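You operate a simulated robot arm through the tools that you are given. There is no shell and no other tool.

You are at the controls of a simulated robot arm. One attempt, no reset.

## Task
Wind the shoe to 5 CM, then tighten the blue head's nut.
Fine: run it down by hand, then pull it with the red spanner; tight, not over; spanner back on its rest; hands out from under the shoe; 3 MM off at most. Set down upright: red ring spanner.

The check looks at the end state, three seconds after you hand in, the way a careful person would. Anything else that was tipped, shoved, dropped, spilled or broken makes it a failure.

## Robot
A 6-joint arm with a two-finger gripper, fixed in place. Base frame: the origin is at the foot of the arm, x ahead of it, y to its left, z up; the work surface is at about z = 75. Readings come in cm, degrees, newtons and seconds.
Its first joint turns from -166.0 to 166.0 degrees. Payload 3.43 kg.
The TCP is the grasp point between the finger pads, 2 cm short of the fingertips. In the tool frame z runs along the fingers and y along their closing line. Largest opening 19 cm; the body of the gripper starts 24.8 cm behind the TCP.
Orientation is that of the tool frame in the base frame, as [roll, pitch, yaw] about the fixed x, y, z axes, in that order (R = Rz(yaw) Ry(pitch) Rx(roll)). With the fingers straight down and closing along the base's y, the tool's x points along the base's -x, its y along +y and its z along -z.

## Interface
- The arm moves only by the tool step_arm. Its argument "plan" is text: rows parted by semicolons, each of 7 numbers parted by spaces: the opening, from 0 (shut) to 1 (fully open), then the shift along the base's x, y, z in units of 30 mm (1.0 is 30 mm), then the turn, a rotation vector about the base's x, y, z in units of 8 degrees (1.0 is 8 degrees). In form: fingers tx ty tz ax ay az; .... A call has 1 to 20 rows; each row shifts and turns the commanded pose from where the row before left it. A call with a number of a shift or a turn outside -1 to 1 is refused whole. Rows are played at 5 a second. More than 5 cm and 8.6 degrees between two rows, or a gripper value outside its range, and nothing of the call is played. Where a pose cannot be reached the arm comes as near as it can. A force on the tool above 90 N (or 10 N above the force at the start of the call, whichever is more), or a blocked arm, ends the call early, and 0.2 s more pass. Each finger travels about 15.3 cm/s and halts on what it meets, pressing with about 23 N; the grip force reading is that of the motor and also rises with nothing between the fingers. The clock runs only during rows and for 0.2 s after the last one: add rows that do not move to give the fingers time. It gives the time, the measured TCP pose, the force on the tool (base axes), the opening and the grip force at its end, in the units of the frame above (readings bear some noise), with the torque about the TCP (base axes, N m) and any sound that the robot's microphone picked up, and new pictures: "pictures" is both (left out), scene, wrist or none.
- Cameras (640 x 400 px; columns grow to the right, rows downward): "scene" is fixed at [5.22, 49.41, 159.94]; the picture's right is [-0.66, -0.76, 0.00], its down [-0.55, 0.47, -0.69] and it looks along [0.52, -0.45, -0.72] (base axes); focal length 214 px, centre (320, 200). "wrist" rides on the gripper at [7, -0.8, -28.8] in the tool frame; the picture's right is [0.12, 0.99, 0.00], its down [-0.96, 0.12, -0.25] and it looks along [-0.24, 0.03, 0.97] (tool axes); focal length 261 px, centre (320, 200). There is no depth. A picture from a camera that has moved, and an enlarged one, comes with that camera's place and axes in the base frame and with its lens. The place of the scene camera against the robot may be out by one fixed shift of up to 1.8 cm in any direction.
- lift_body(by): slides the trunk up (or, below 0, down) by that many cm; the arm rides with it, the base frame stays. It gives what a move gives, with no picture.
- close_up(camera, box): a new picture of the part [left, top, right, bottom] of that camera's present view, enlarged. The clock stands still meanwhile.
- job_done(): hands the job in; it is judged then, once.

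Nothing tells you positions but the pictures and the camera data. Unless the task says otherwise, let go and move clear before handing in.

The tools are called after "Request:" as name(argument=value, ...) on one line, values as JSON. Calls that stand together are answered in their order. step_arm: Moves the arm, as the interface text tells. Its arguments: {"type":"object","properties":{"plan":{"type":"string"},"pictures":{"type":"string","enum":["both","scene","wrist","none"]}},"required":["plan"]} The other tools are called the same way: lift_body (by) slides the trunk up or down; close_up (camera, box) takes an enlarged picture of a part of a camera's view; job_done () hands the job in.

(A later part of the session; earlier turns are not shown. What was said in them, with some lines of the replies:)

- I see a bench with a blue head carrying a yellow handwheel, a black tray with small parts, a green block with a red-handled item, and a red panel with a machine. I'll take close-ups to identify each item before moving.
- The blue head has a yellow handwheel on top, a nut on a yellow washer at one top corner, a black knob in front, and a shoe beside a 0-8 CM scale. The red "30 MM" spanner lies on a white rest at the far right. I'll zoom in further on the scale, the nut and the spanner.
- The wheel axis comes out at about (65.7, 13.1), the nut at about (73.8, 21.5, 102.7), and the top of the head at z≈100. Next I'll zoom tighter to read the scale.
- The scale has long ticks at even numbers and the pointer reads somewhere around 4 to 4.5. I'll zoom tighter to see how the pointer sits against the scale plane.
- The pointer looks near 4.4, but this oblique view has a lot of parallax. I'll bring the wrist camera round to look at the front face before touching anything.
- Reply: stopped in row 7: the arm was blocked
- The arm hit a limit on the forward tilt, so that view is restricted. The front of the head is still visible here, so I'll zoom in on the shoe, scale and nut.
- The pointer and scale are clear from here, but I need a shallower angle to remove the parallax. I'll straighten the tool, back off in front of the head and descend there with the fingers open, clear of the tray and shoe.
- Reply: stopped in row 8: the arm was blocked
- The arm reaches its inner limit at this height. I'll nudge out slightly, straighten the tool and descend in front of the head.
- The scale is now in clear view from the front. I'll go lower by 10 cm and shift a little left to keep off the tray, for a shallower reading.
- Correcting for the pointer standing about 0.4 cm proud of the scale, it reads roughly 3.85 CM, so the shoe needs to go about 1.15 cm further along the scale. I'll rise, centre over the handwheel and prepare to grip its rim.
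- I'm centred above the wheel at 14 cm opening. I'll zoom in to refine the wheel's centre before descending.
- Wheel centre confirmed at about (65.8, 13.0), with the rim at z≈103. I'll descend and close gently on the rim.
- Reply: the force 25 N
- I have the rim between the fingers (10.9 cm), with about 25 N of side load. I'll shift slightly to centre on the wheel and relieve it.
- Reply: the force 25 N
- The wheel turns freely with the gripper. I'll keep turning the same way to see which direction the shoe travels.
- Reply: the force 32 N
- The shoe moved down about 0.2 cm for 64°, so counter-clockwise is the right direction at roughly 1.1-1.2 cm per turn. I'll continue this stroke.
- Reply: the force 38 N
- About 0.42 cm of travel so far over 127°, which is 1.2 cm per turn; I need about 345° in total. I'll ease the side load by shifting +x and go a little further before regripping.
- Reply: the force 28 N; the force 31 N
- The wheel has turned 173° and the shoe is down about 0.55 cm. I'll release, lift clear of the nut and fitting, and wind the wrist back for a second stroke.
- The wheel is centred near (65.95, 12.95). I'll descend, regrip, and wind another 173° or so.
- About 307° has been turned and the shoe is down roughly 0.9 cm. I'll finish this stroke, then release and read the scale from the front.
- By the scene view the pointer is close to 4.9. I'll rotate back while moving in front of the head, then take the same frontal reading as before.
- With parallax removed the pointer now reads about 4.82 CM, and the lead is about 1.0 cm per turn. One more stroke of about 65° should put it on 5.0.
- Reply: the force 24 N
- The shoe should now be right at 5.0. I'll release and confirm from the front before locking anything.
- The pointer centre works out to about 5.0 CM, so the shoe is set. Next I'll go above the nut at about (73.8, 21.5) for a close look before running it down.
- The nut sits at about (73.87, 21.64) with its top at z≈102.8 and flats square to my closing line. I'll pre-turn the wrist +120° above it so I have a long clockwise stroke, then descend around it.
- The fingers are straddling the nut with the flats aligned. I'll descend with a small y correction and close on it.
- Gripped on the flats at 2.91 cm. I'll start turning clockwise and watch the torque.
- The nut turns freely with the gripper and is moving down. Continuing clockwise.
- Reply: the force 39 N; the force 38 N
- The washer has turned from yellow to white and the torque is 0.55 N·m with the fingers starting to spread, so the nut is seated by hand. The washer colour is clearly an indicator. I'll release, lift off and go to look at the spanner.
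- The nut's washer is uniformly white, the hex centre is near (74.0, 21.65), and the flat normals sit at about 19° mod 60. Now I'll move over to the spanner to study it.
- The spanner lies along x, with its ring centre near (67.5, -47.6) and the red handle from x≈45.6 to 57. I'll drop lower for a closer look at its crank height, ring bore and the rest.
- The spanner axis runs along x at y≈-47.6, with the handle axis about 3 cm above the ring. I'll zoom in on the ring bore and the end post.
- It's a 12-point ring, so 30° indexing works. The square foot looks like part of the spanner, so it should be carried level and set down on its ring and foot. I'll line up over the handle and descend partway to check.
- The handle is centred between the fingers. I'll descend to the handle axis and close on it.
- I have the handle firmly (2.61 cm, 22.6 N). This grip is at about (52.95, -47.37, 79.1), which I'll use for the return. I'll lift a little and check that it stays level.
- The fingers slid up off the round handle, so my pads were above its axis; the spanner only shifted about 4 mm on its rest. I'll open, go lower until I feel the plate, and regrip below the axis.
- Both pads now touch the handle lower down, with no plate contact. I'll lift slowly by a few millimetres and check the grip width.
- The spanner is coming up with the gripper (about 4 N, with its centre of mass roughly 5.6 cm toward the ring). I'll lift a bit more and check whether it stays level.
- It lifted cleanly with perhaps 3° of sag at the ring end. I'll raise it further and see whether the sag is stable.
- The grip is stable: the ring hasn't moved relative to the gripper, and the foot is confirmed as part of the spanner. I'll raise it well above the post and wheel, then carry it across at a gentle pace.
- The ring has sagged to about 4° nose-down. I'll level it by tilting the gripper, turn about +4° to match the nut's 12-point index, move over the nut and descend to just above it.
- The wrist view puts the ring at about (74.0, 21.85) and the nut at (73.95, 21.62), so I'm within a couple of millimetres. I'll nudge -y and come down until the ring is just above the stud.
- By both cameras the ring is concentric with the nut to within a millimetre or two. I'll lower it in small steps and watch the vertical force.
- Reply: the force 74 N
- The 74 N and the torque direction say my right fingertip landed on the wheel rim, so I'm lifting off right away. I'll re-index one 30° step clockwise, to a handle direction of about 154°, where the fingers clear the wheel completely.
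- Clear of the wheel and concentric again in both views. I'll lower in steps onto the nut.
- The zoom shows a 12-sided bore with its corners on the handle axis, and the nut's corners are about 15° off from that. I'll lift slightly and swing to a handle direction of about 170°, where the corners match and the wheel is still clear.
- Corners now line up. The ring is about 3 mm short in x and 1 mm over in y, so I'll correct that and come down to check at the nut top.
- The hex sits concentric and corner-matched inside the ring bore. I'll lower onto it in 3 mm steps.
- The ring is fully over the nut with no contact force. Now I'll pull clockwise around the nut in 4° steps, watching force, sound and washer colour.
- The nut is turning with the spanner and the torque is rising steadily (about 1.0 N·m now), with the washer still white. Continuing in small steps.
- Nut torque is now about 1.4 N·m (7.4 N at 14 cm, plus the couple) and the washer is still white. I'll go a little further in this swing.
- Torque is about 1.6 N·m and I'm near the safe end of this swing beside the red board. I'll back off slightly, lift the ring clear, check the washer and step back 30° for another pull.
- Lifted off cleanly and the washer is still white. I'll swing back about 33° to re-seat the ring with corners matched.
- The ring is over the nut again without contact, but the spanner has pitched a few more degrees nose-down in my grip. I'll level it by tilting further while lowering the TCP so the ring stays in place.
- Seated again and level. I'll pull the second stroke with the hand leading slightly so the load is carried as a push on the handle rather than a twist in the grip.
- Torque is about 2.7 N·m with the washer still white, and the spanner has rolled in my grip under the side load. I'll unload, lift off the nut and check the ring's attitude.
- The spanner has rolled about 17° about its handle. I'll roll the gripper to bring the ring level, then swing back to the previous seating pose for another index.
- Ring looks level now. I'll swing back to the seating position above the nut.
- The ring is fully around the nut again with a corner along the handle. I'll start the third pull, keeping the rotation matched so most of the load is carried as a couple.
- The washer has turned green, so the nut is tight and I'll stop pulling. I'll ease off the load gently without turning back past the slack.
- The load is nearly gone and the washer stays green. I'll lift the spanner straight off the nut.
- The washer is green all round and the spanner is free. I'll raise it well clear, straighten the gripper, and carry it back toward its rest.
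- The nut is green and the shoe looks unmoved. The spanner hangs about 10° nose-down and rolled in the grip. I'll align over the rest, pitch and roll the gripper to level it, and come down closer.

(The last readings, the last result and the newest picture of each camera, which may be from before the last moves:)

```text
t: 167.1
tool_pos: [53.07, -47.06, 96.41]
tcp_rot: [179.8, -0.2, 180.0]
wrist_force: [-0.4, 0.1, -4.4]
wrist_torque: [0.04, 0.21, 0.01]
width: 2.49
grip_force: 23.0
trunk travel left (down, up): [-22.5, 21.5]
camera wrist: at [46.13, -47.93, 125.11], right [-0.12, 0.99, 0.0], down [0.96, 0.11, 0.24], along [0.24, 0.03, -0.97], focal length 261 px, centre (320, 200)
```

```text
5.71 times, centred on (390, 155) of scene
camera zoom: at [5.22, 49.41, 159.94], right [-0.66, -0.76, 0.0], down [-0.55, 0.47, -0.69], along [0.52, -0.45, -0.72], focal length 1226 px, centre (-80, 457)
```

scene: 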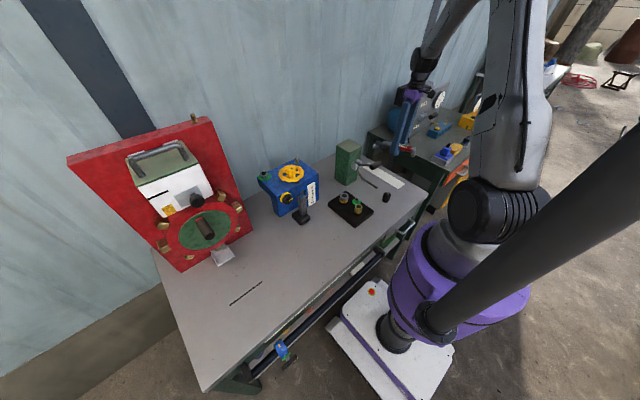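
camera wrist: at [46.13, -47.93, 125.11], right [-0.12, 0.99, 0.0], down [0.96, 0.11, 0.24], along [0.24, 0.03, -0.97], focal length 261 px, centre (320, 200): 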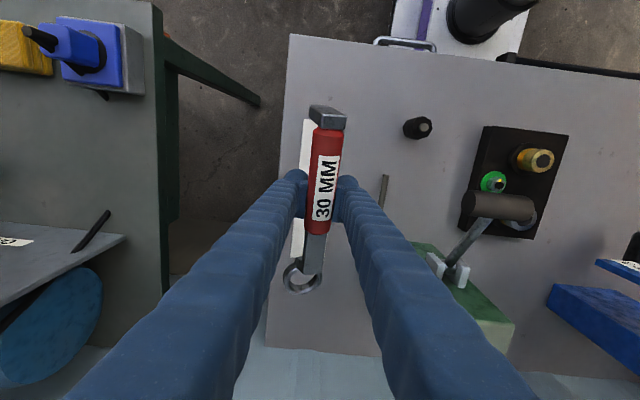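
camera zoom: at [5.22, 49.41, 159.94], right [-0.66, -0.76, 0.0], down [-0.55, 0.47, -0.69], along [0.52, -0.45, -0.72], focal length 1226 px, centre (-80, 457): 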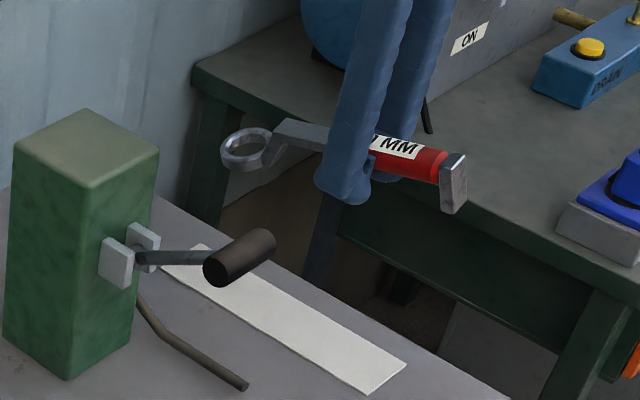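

I'll roll about +20° and pitch about 10° so the spanner hangs level above the rest, and check.

Request:
step_arm(plan="0 0 0 0 0.45 -0.25 0; 0 0 0 0 0.45 -0.25 0; 0 0 0 0 0.45 -0.25 0; 0 0 0 0 0.45 -0.25 0; 0 0 0 0 0.45 -0.25 0; 0 0 0 0 0 0 0", pictures="wrist")

Request:
close_up(camera="scene", box=[355, 120, 425, 190])

Request:
close_up(camera="scene", box=[375, 125, 415, 165])

```text
t: 168.5
tool_pos: [52.93, -47.0, 96.25]
tcp_rot: [161.6, 9.7, 178.4]
wrist_force: [-0.3, -0.1, -2.4]
wrist_torque: [0.08, 0.18, 0.0]
width: 2.51
grip_force: 23.0
trunk travel left (down, up): [-22.5, 21.5]
camera wrist: at [41.31, -56.64, 121.81], right [-0.14, 0.95, 0.29], down [0.9, 0.01, 0.43], along [0.4, 0.32, -0.86], focal length 261 px, centre (320, 200)
```

wrist: 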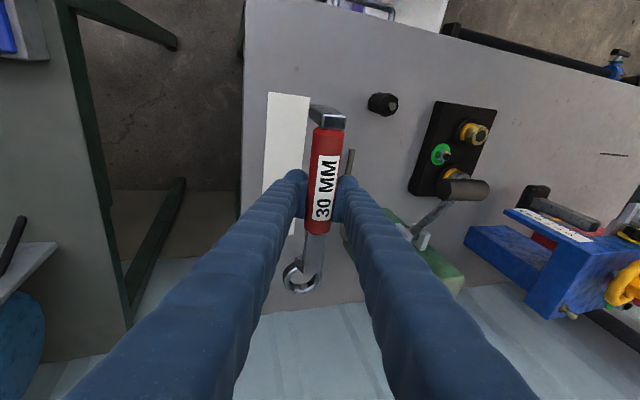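

```text
5.71 times, centred on (390, 155) of scene
camera zoom: at [5.22, 49.41, 159.94], right [-0.66, -0.76, 0.0], down [-0.55, 0.47, -0.69], along [0.52, -0.45, -0.72], focal length 1226 px, centre (-80, 457)
```

zoom: 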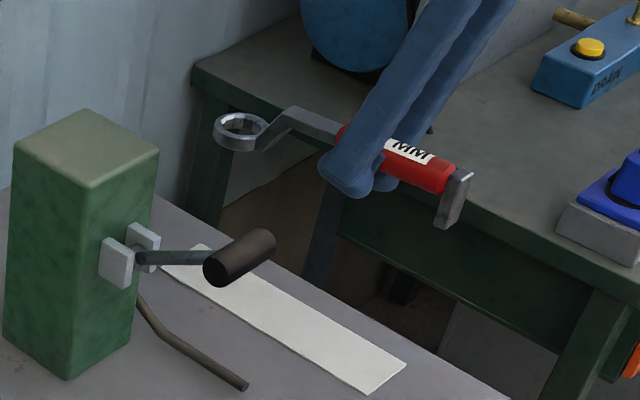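

```text
10.00 times, centred on (395, 145) of scene
camera zoom: at [5.22, 49.41, 159.94], right [-0.66, -0.76, 0.0], down [-0.55, 0.47, -0.69], along [0.52, -0.45, -0.72], focal length 2145 px, centre (-430, 750)
```

zoom: 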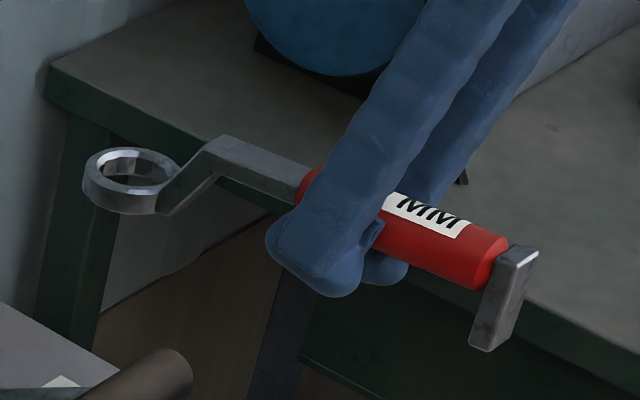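

The foot is vertical and the ring is only slightly nose-down. I'll add a few degrees of pitch, adjust position and lower to just above the plate.

Request:
step_arm(plan="0 0.05 -0.03 -0.4 0 -0.2 0; 0 0.05 -0.03 -0.8 0 -0.2 0; 0 0 0 -1 0 0 0; 0 0 0 -1 0 0 0; 0 0 0 -0.9 0 0 0; 0 0 0 -0.6 0 0 0; 0 0 0 -0.3 0 0 0; 0 0 0 0 0 0 0", pictures="wrist")

Request:
close_up(camera="scene", box=[360, 145, 415, 195])

Request:
close_up(camera="wrist", box=[240, 80, 400, 310])

```text
t: 170.3
tool_pos: [53.41, -47.38, 81.21]
tcp_rot: [161.7, 12.9, 178.4]
wrist_force: [0.7, 0.6, -4.5]
wrist_torque: [0.01, 0.22, -0.01]
width: 2.53
grip_force: 22.9
trunk travel left (down, up): [-22.5, 21.5]
camera wrist: at [40.33, -56.86, 106.04], right [-0.16, 0.95, 0.28], down [0.88, 0.01, 0.48], along [0.45, 0.32, -0.83], focal length 261 px, centre (320, 200)
```

wrist: 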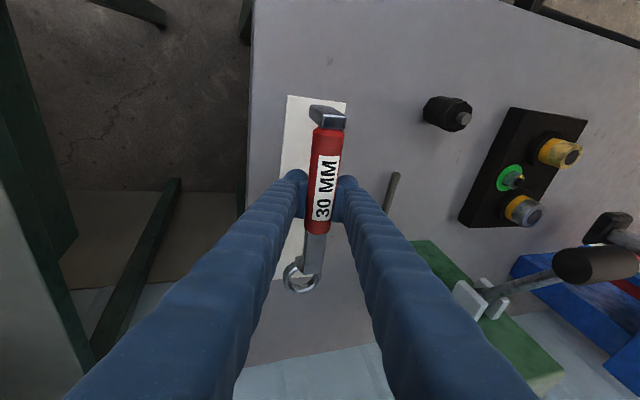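

```text
8.00 times, centred on (388, 170) of scene
camera zoom: at [5.22, 49.41, 159.94], right [-0.66, -0.76, 0.0], down [-0.55, 0.47, -0.69], along [0.52, -0.45, -0.72], focal length 1716 px, centre (-220, 440)
```

zoom: 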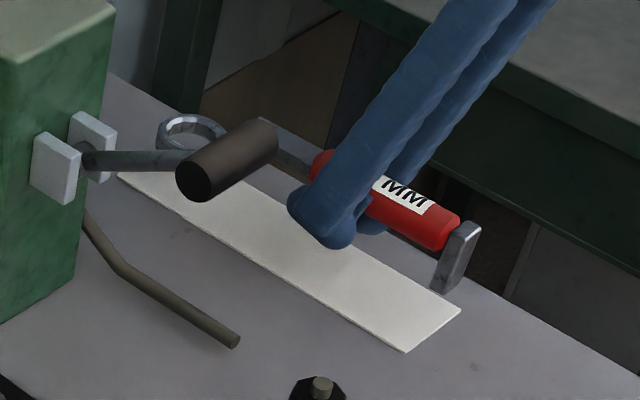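

```text
1.74 times, centred on (320, 195) of wrist
camera zoom: at [40.33, -56.86, 106.04], right [-0.16, 0.95, 0.28], down [0.88, 0.01, 0.48], along [0.45, 0.32, -0.83], focal length 453 px, centre (320, 209)
```

zoom: 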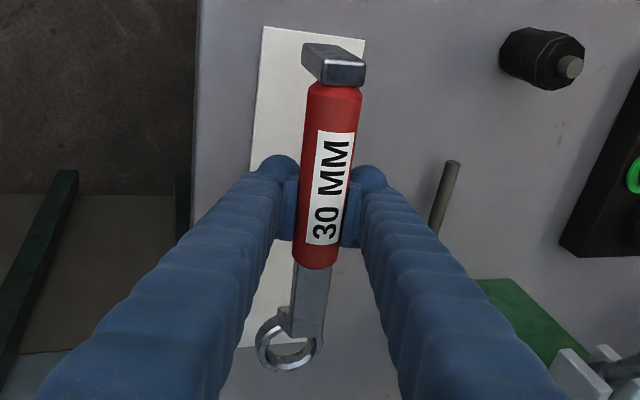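

Level now. Compared with the original placement I should be about 0.9 cm further in +x and 0.3 cm in +y. I'll correct that, lower to near the plate, then unroll the gripper as it settles.

Request:
step_arm(plan="0 0.15 0.05 -0.1 0 0 0; 0 0.15 0.05 -0.2 0 0 0; 0 0 0 -0.25 0 0 0; 0 0 0 -0.13 0 0 0; 0 0 0 0 0 0 0", pictures="wrist")

Request:
close_up(camera="scene", box=[360, 145, 415, 195])

Request:
close_up(camera="wrist", box=[240, 80, 400, 310])

```text
t: 171.5
tool_pos: [54.18, -47.05, 79.08]
tcp_rot: [161.6, 12.9, 178.5]
wrist_force: [0.3, 1.0, -4.8]
wrist_torque: [-0.01, 0.25, 0.0]
width: 2.48
grip_force: 23.0
trunk travel left (down, up): [-22.5, 21.5]
camera wrist: at [41.09, -56.58, 103.99], right [-0.16, 0.95, 0.28], down [0.88, 0.01, 0.48], along [0.45, 0.32, -0.83], focal length 261 px, centre (320, 200)
```

wrist: 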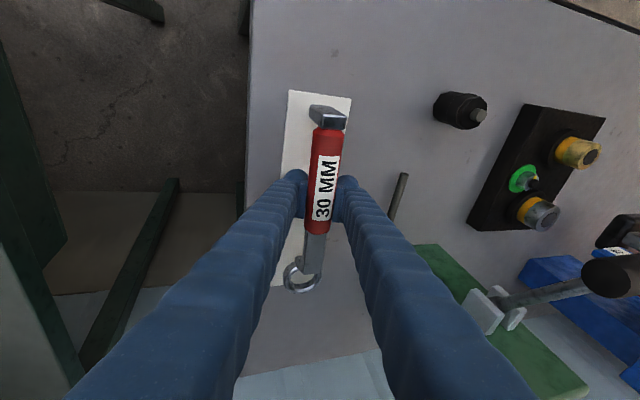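

```text
8.00 times, centred on (388, 170) of scene
camera zoom: at [5.22, 49.41, 159.94], right [-0.66, -0.76, 0.0], down [-0.55, 0.47, -0.69], along [0.52, -0.45, -0.72], focal length 1716 px, centre (-220, 440)
```

zoom: 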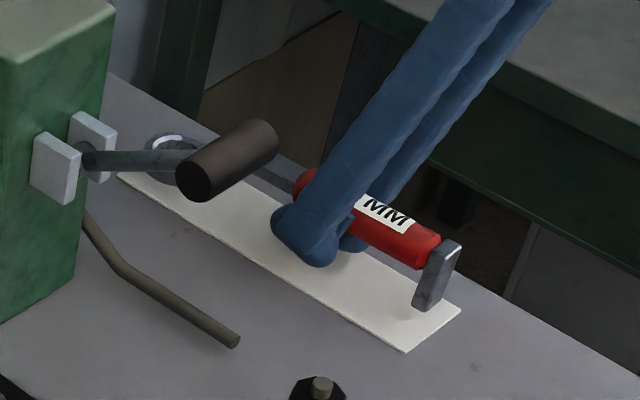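

```text
1.74 times, centred on (320, 195) of wrist
camera zoom: at [41.09, -56.58, 103.99], right [-0.16, 0.95, 0.28], down [0.88, 0.01, 0.48], along [0.45, 0.32, -0.83], focal length 453 px, centre (320, 209)
```

zoom: 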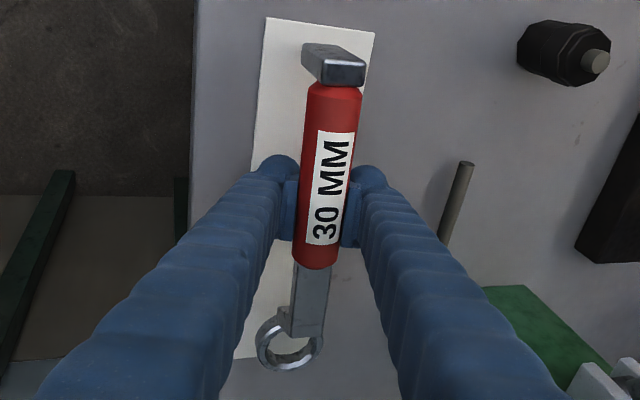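

The projected landing spot now matches the original placement. I'll unroll the gripper to vertical while still just above the plate.

Request:
step_arm(plan="0 0 0 0 -0.46 0 0; 0 0 0 0 -0.46 0 0; 0 0 0 0 -0.46 0 0; 0 0 0 0 -0.46 0 0; 0 0 0 0 -0.46 0 0; 0 0 0 0 0 0 0", pictures="none")

Request:
close_up(camera="scene", box=[360, 145, 415, 195])

Request:
close_up(camera="wrist", box=[240, 80, 400, 310])

```text
t: 172.9
tool_pos: [54.12, -46.96, 79.34]
tcp_rot: [-179.5, 12.7, -177.4]
wrist_force: [-0.5, -0.1, -3.2]
wrist_torque: [0.0, 0.24, 0.02]
width: 2.49
grip_force: 23.3
trunk travel left (down, up): [-22.5, 21.5]
```

```text
8.00 times, centred on (388, 170) of scene
camera zoom: at [5.22, 49.41, 159.94], right [-0.66, -0.76, 0.0], down [-0.55, 0.47, -0.69], along [0.52, -0.45, -0.72], focal length 1716 px, centre (-220, 440)
```

zoom: 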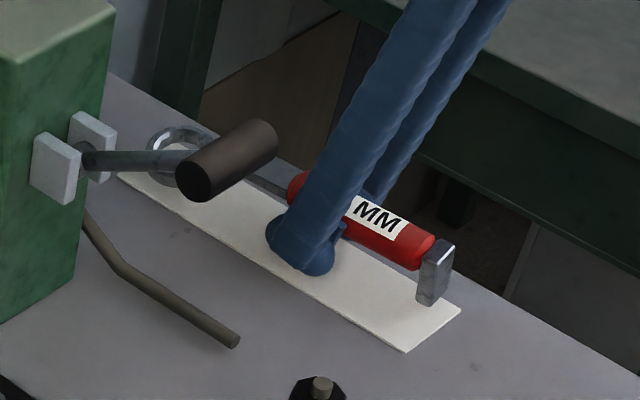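

```text
1.74 times, centred on (320, 195) of wrist
camera zoom: at [41.14, -48.14, 105.79], right [-0.16, 0.99, -0.03], down [0.88, 0.16, 0.45], along [0.45, 0.04, -0.89], focal length 453 px, centre (320, 209)
```

zoom: 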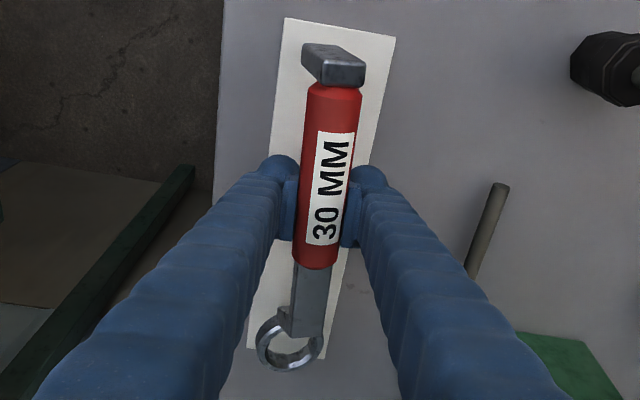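

Request:
step_arm(plan="0 0 0 -0.1 0 0 -0.3; 0 0 0 -0.12 0 0 0; 0 0 0 -0.1 0 0 0; 0 0 0 0 0 0 0", pictures="none")

Request:
close_up(camera="scene", box=[360, 145, 415, 195])

Request:
close_up(camera="wrist", box=[240, 80, 400, 310])

```text
t: 173.9
tool_pos: [54.13, -47.14, 78.21]
tcp_rot: [-179.5, 12.7, -179.8]
wrist_force: [-2.5, -2.4, 4.9]
wrist_torque: [0.11, -0.95, -0.24]
width: 2.49
grip_force: 23.0
trunk travel left (down, up): [-22.5, 21.5]
```

```text
8.00 times, centred on (388, 170) of scene
camera zoom: at [5.22, 49.41, 159.94], right [-0.66, -0.76, 0.0], down [-0.55, 0.47, -0.69], along [0.52, -0.45, -0.72], focal length 1716 px, centre (-220, 440)
```

zoom: 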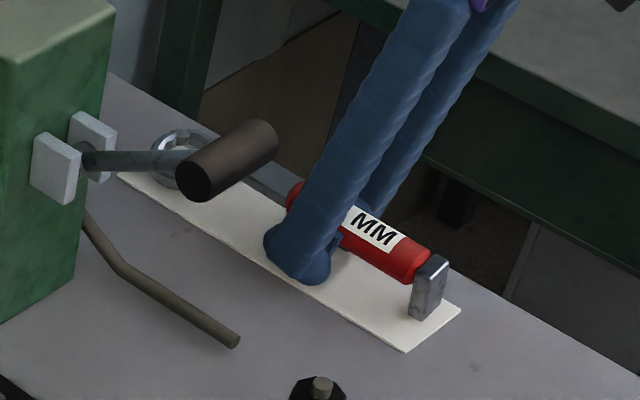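

```text
1.74 times, centred on (320, 195) of wrist
camera zoom: at [41.01, -47.64, 104.8], right [-0.12, 0.99, -0.03], down [0.88, 0.12, 0.45], along [0.45, 0.02, -0.89], focal length 453 px, centre (320, 209)
```

zoom: 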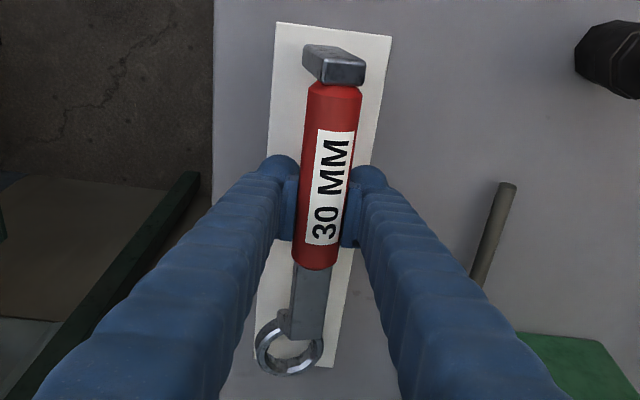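

The ring's edge has touched the plate with light force. I'll remove the gripper's pitch gradually, letting the plate level the spanner in the grip.

Request:
step_arm(plan="0 0 0 0 0 0.2 0; 0 0 0 0 0 0.2 0; 0 0 0 0 0 0.2 0; 0 0 0 0 0 0 0", pictures="none")

Request:
close_up(camera="scene", box=[360, 145, 415, 195])

Request:
close_up(camera="wrist", box=[240, 80, 400, 310])

```text
t: 174.9
tool_pos: [54.19, -46.97, 78.31]
tcp_rot: [-179.6, 7.8, -179.8]
wrist_force: [0.4, 0.3, 3.5]
wrist_torque: [0.17, -0.7, 0.12]
width: 2.5
grip_force: 22.9
trunk travel left (down, up): [-22.5, 21.5]
```

```text
8.00 times, centred on (388, 170) of scene
camera zoom: at [5.22, 49.41, 159.94], right [-0.66, -0.76, 0.0], down [-0.55, 0.47, -0.69], along [0.52, -0.45, -0.72], focal length 1716 px, centre (-220, 440)
```

zoom: 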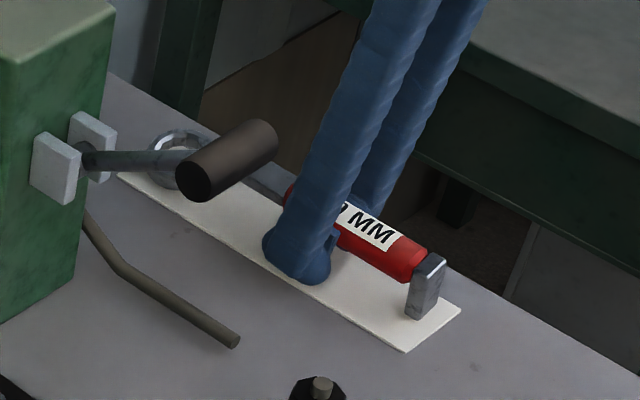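

```text
1.74 times, centred on (320, 195) of wrist
camera zoom: at [43.37, -47.61, 105.79], right [-0.12, 0.99, -0.02], down [0.92, 0.12, 0.38], along [0.38, 0.02, -0.93], focal length 453 px, centre (320, 209)
```

zoom: 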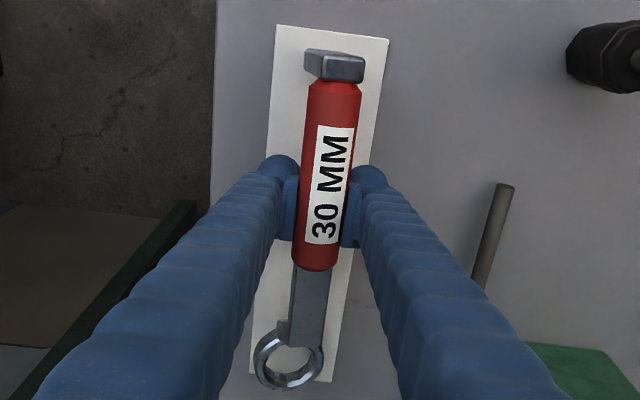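

Request:
step_arm(plan="0 0 0 0 0 0.2 0; 0 0 0 0 0 0.2 0; 0 0 0 0 0 0.2 0; 0 0 0 0 0 0.2 0; 0 0 0 0 0 0.17 0; 0 0 0 0 0 0 0", pictures="none")

Request:
step_arm(plan="0 0 0 -0.08 0 0 0; 0 0 0 -0.06 0 0 0; 0 0 0 0 0 0 0", pictures="none")

Request:
close_up(camera="scene", box=[360, 145, 415, 195])

Request:
close_up(camera="wrist", box=[240, 80, 400, 310])

```text
t: 176.3
tool_pos: [54.25, -47.01, 78.35]
tcp_rot: [-179.6, 0.1, -179.8]
wrist_force: [-0.6, -0.8, 5.8]
wrist_torque: [0.08, -0.88, -0.12]
width: 2.49
grip_force: 22.5
trunk travel left (down, up): [-22.5, 21.5]
```

```text
t: 177.1
tool_pos: [54.19, -47.07, 77.94]
tcp_rot: [-179.5, 0.2, -179.8]
wrist_force: [-5.4, -3.8, 23.0]
wrist_torque: [0.14, 0.1, -0.06]
width: 2.51
grip_force: 23.1
trunk travel left (down, up): [-22.5, 21.5]
```

```text
8.00 times, centred on (388, 170) of scene
camera zoom: at [5.22, 49.41, 159.94], right [-0.66, -0.76, 0.0], down [-0.55, 0.47, -0.69], along [0.52, -0.45, -0.72], focal length 1716 px, centre (-220, 440)
```

zoom: 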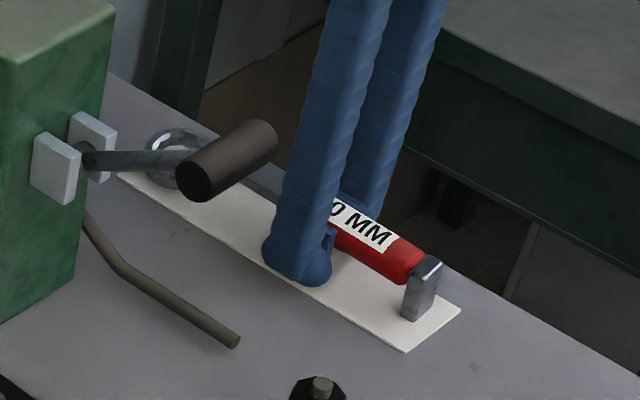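

```text
1.74 times, centred on (320, 195) of wrist
camera zoom: at [47.09, -47.55, 106.71], right [-0.12, 0.99, -0.01], down [0.96, 0.12, 0.25], along [0.25, 0.02, -0.97], focal length 453 px, centre (320, 209)
```

zoom: 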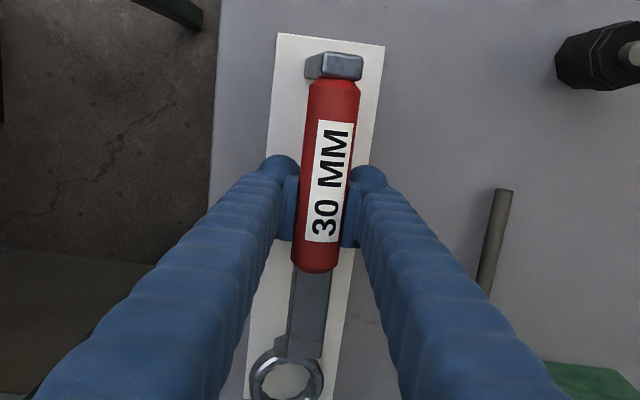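

Request:
step_arm(plan="0 0 0 -0.06 0 0 0; 0 0 0 -0.05 0 0 0; 0 0 0 0 0 0 0", pictures="none")

Request:
close_up(camera="scene", box=[378, 150, 414, 195])

Request:
close_up(camera="wrist", box=[240, 80, 400, 330])

```text
t: 177.9
tool_pos: [54.14, -47.05, 77.6]
tcp_rot: [-179.4, 0.4, -179.8]
wrist_force: [-7.3, -8.2, 45.4]
wrist_torque: [0.33, -0.17, -0.11]
width: 2.53
grip_force: 22.8
trunk travel left (down, up): [-22.5, 21.5]
```

```text
8.89 times, centred on (396, 172) of scene
camera zoom: at [5.22, 49.41, 159.94], right [-0.66, -0.76, 0.0], down [-0.55, 0.47, -0.69], along [0.52, -0.45, -0.72], focal length 1906 px, centre (-356, 444)
```

zoom: 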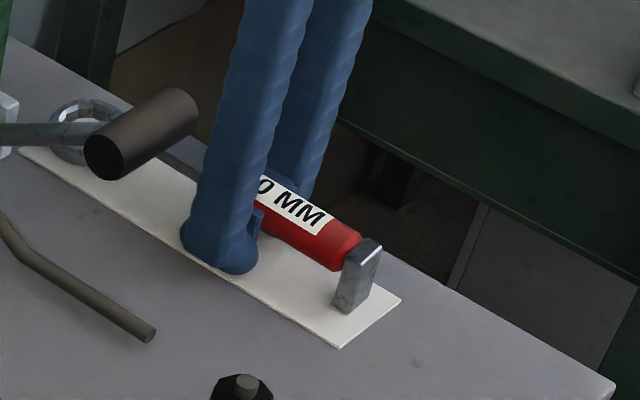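

```text
1.60 times, centred on (320, 205) of wrist
camera zoom: at [47.05, -47.66, 106.57], right [-0.12, 0.99, -0.01], down [0.96, 0.12, 0.25], along [0.25, 0.02, -0.97], focal length 417 px, centre (320, 192)
```

zoom: 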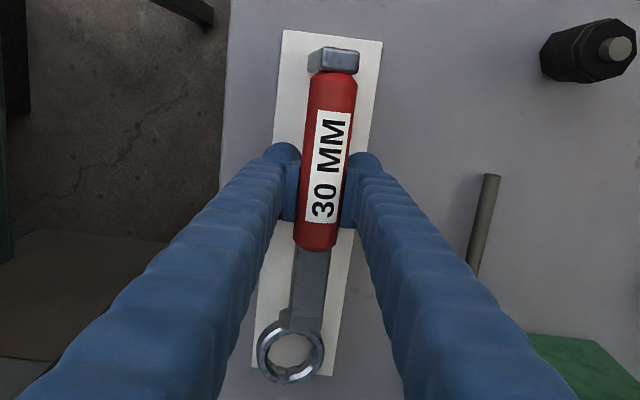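

Ring and foot are both bearing on the plate and the residual roll is small. I'll ease the downward force and open the fingers gently.

Request:
step_arm(plan="0 0 0 -0.04 0 0 0; 0 0 0 0.05 0 0 0; 0 0 0 0.04 0 0 0; 0.14 0 0 0 0 0 0; 0.17 0 0 0 0 0 0; 0.2 0 0 0 0 0 0; 0.25 0 0 0 0 0 0; 0.3 0 0 0 0 0 0; 0.35 0 0 0 0 0 0; 0.35 0 0 0 0 0 0", pictures="wrist")

Request:
close_up(camera="scene", box=[360, 150, 414, 195])

Request:
close_up(camera="wrist", box=[240, 80, 400, 330])

```text
t: 180.1
tool_pos: [54.25, -47.09, 77.66]
tcp_rot: [-179.6, 0.1, -179.8]
wrist_force: [-0.4, 0.6, 0.8]
wrist_torque: [-0.02, 0.01, 0.0]
width: 6.68
grip_force: 0.2
trunk travel left (down, up): [-22.5, 21.5]
camera wrist: at [47.17, -47.66, 106.46], right [-0.12, 0.99, -0.01], down [0.96, 0.12, 0.25], along [0.25, 0.02, -0.97], focal length 261 px, centre (320, 200)
```

wrist: 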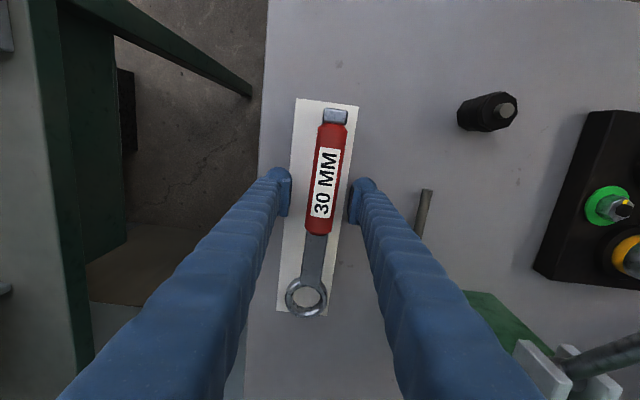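

```text
8.89 times, centred on (387, 172) of scene
camera zoom: at [5.22, 49.41, 159.94], right [-0.66, -0.76, 0.0], down [-0.55, 0.47, -0.69], along [0.52, -0.45, -0.72], focal length 1906 px, centre (-276, 444)
```

zoom: 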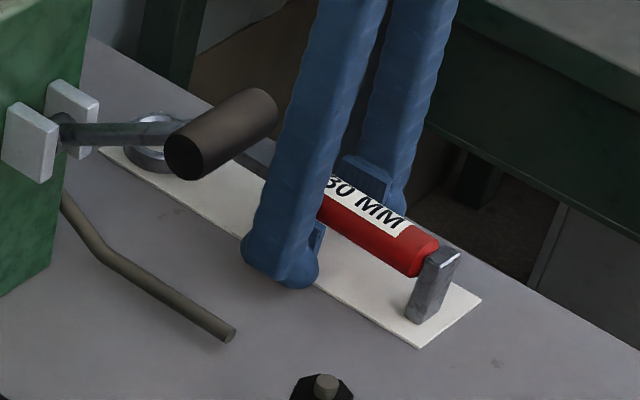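

```text
1.60 times, centred on (320, 205) of wrist
camera zoom: at [47.17, -47.66, 106.46], right [-0.12, 0.99, -0.01], down [0.96, 0.12, 0.25], along [0.25, 0.02, -0.97], focal length 417 px, centre (320, 192)
```

zoom: 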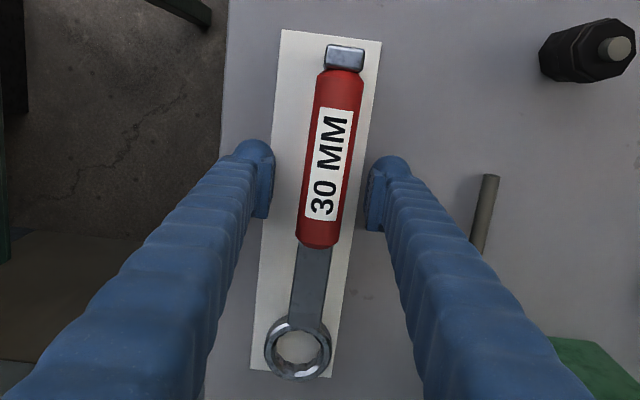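

The spanner is sitting flat on its ring and foot, back in essentially its original place on the rest. I'll withdraw straight up and verify.

Request:
step_arm(plan="0.4 0 0 0.2 0 0 0; 0.4 0 0 0.5 0 0 0; 0.4 0 0 0.8 0 0 0; 0.4 0 0 1 0 0 0; 0.4 0 0 1 0 0 0; 0.4 0 0 1 0 0 0; 0.4 0 0 1 0 0 0; 0.4 0 0 1 0 0 0; 0.4 0 0 1 0 0 0; 0.4 0 0 1 0 0 0; 0.4 0 0 1 0 0 0; 0.4 0 0 1 0 0 0; 0.4 0 0 1 0 0 0; 0.4 0 0 1 0 0 0; 0.4 0 0 0.5 0 0 0; 0.4 0 0 0 0 0 0", pictures="both")

Request:
close_up(camera="scene", box=[358, 155, 408, 190])

Request:
close_up(camera="wrist", box=[220, 60, 420, 260])

Request:
close_up(camera="scene", box=[250, 155, 325, 225])

Request:
close_up(camera="scene", box=[304, 188, 316, 206])

```text
t: 183.5
tool_pos: [54.52, -47.0, 116.76]
tcp_rot: [-179.6, 0.1, -179.8]
wrist_force: [0.4, 0.3, -0.6]
wrist_torque: [-0.01, 0.02, 0.0]
width: 7.62
grip_force: 0.0
trunk travel left (down, up): [-22.5, 21.5]
camera wrist: at [47.45, -47.66, 145.49], right [-0.12, 0.99, -0.01], down [0.96, 0.12, 0.25], along [0.25, 0.02, -0.97], focal length 261 px, centre (320, 200)
```

scene: 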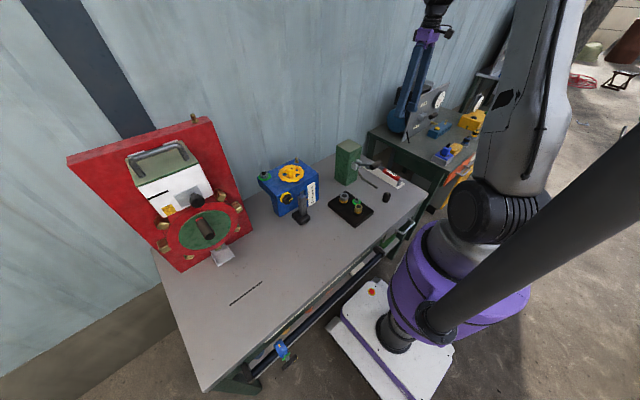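
wrist: 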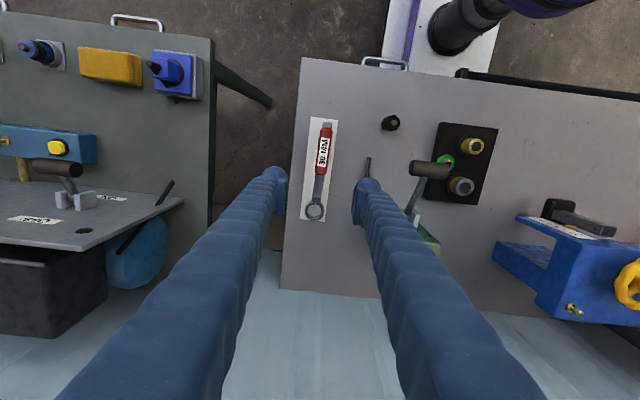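

```text
11.43 times, centred on (383, 172) of scene
camera zoom: at [5.22, 49.41, 159.94], right [-0.66, -0.76, 0.0], down [-0.55, 0.47, -0.69], along [0.52, -0.45, -0.72], focal length 2451 px, centre (-400, 514)
```

zoom: 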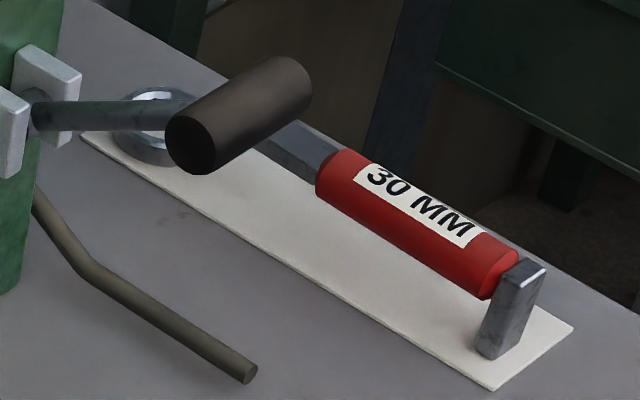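

```text
2.00 times, centred on (320, 160) of wrist
camera zoom: at [47.45, -47.66, 145.49], right [-0.12, 0.99, -0.01], down [0.96, 0.12, 0.25], along [0.25, 0.02, -0.97], focal length 521 px, centre (320, 280)
```

zoom: 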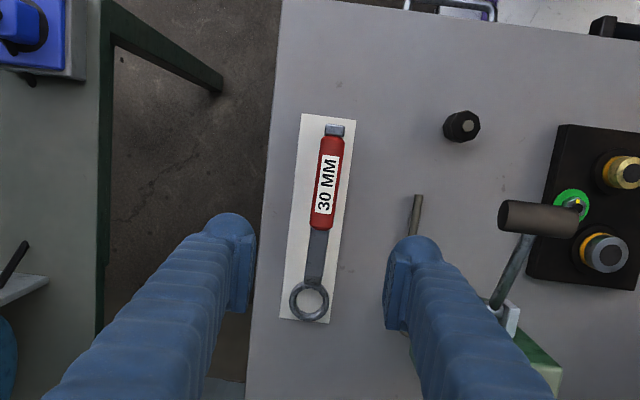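

```text
5.71 times, centred on (288, 190) of scene
camera zoom: at [5.22, 49.41, 159.94], right [-0.66, -0.76, 0.0], down [-0.55, 0.47, -0.69], along [0.52, -0.45, -0.72], focal length 1226 px, centre (506, 257)
```

zoom: 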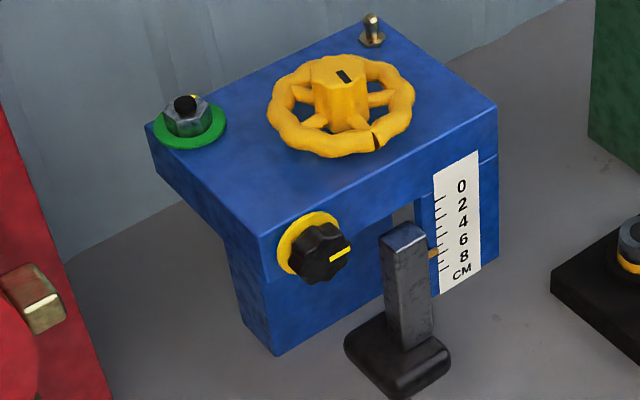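

```text
16.00 times, centred on (310, 197) of scene
camera zoom: at [5.22, 49.41, 159.94], right [-0.66, -0.76, 0.0], down [-0.55, 0.47, -0.69], along [0.52, -0.45, -0.72], focal length 3432 px, centre (480, 248)
```

zoom: 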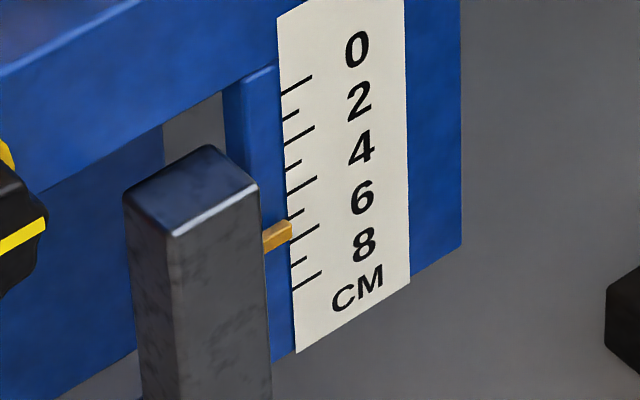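

The shoe pointer still reads 5 CM, the blue head's nut is snug with its washer green, and the red spanner sits upright on its rest. The gripper is empty and clear, and nothing else has moved, so I'm handing in the job.

Request:
job_done()

```text
The job is handed in.
```

I've handed in the job with the shoe wound to 5 CM and the blue head's nut tightened. I don't have the result of the check.

- **Shoe:** the pointer reads 5.0 CM from the front, to within about 1 mm, and had not moved when I looked again after tightening.
- **Nut:** I ran it down with the fingers until its washer turned from yellow to white. I then pulled it with the red spanner in three strokes. I stopped at about 2.6 N·m, when the washer turned green, which I took to mean tight but not over.
- **Spanner:** it is back on its rest in essentially its original place, standing upright on its ring and foot.
- **Arm:** the gripper is empty and clear of the bench and the shoe.

Two things went wrong along the way:
- **First grip:** it slid off the spanner's handle and shifted it about 4 mm on the rest before I picked it up properly.
- **Wheel contact:** a fingertip pressed on the yellow wheel's rim with about 74 N while I was placing the spanner. The wheel and shoe reading looked unchanged afterwards.

Nothing else was visibly tipped or moved.
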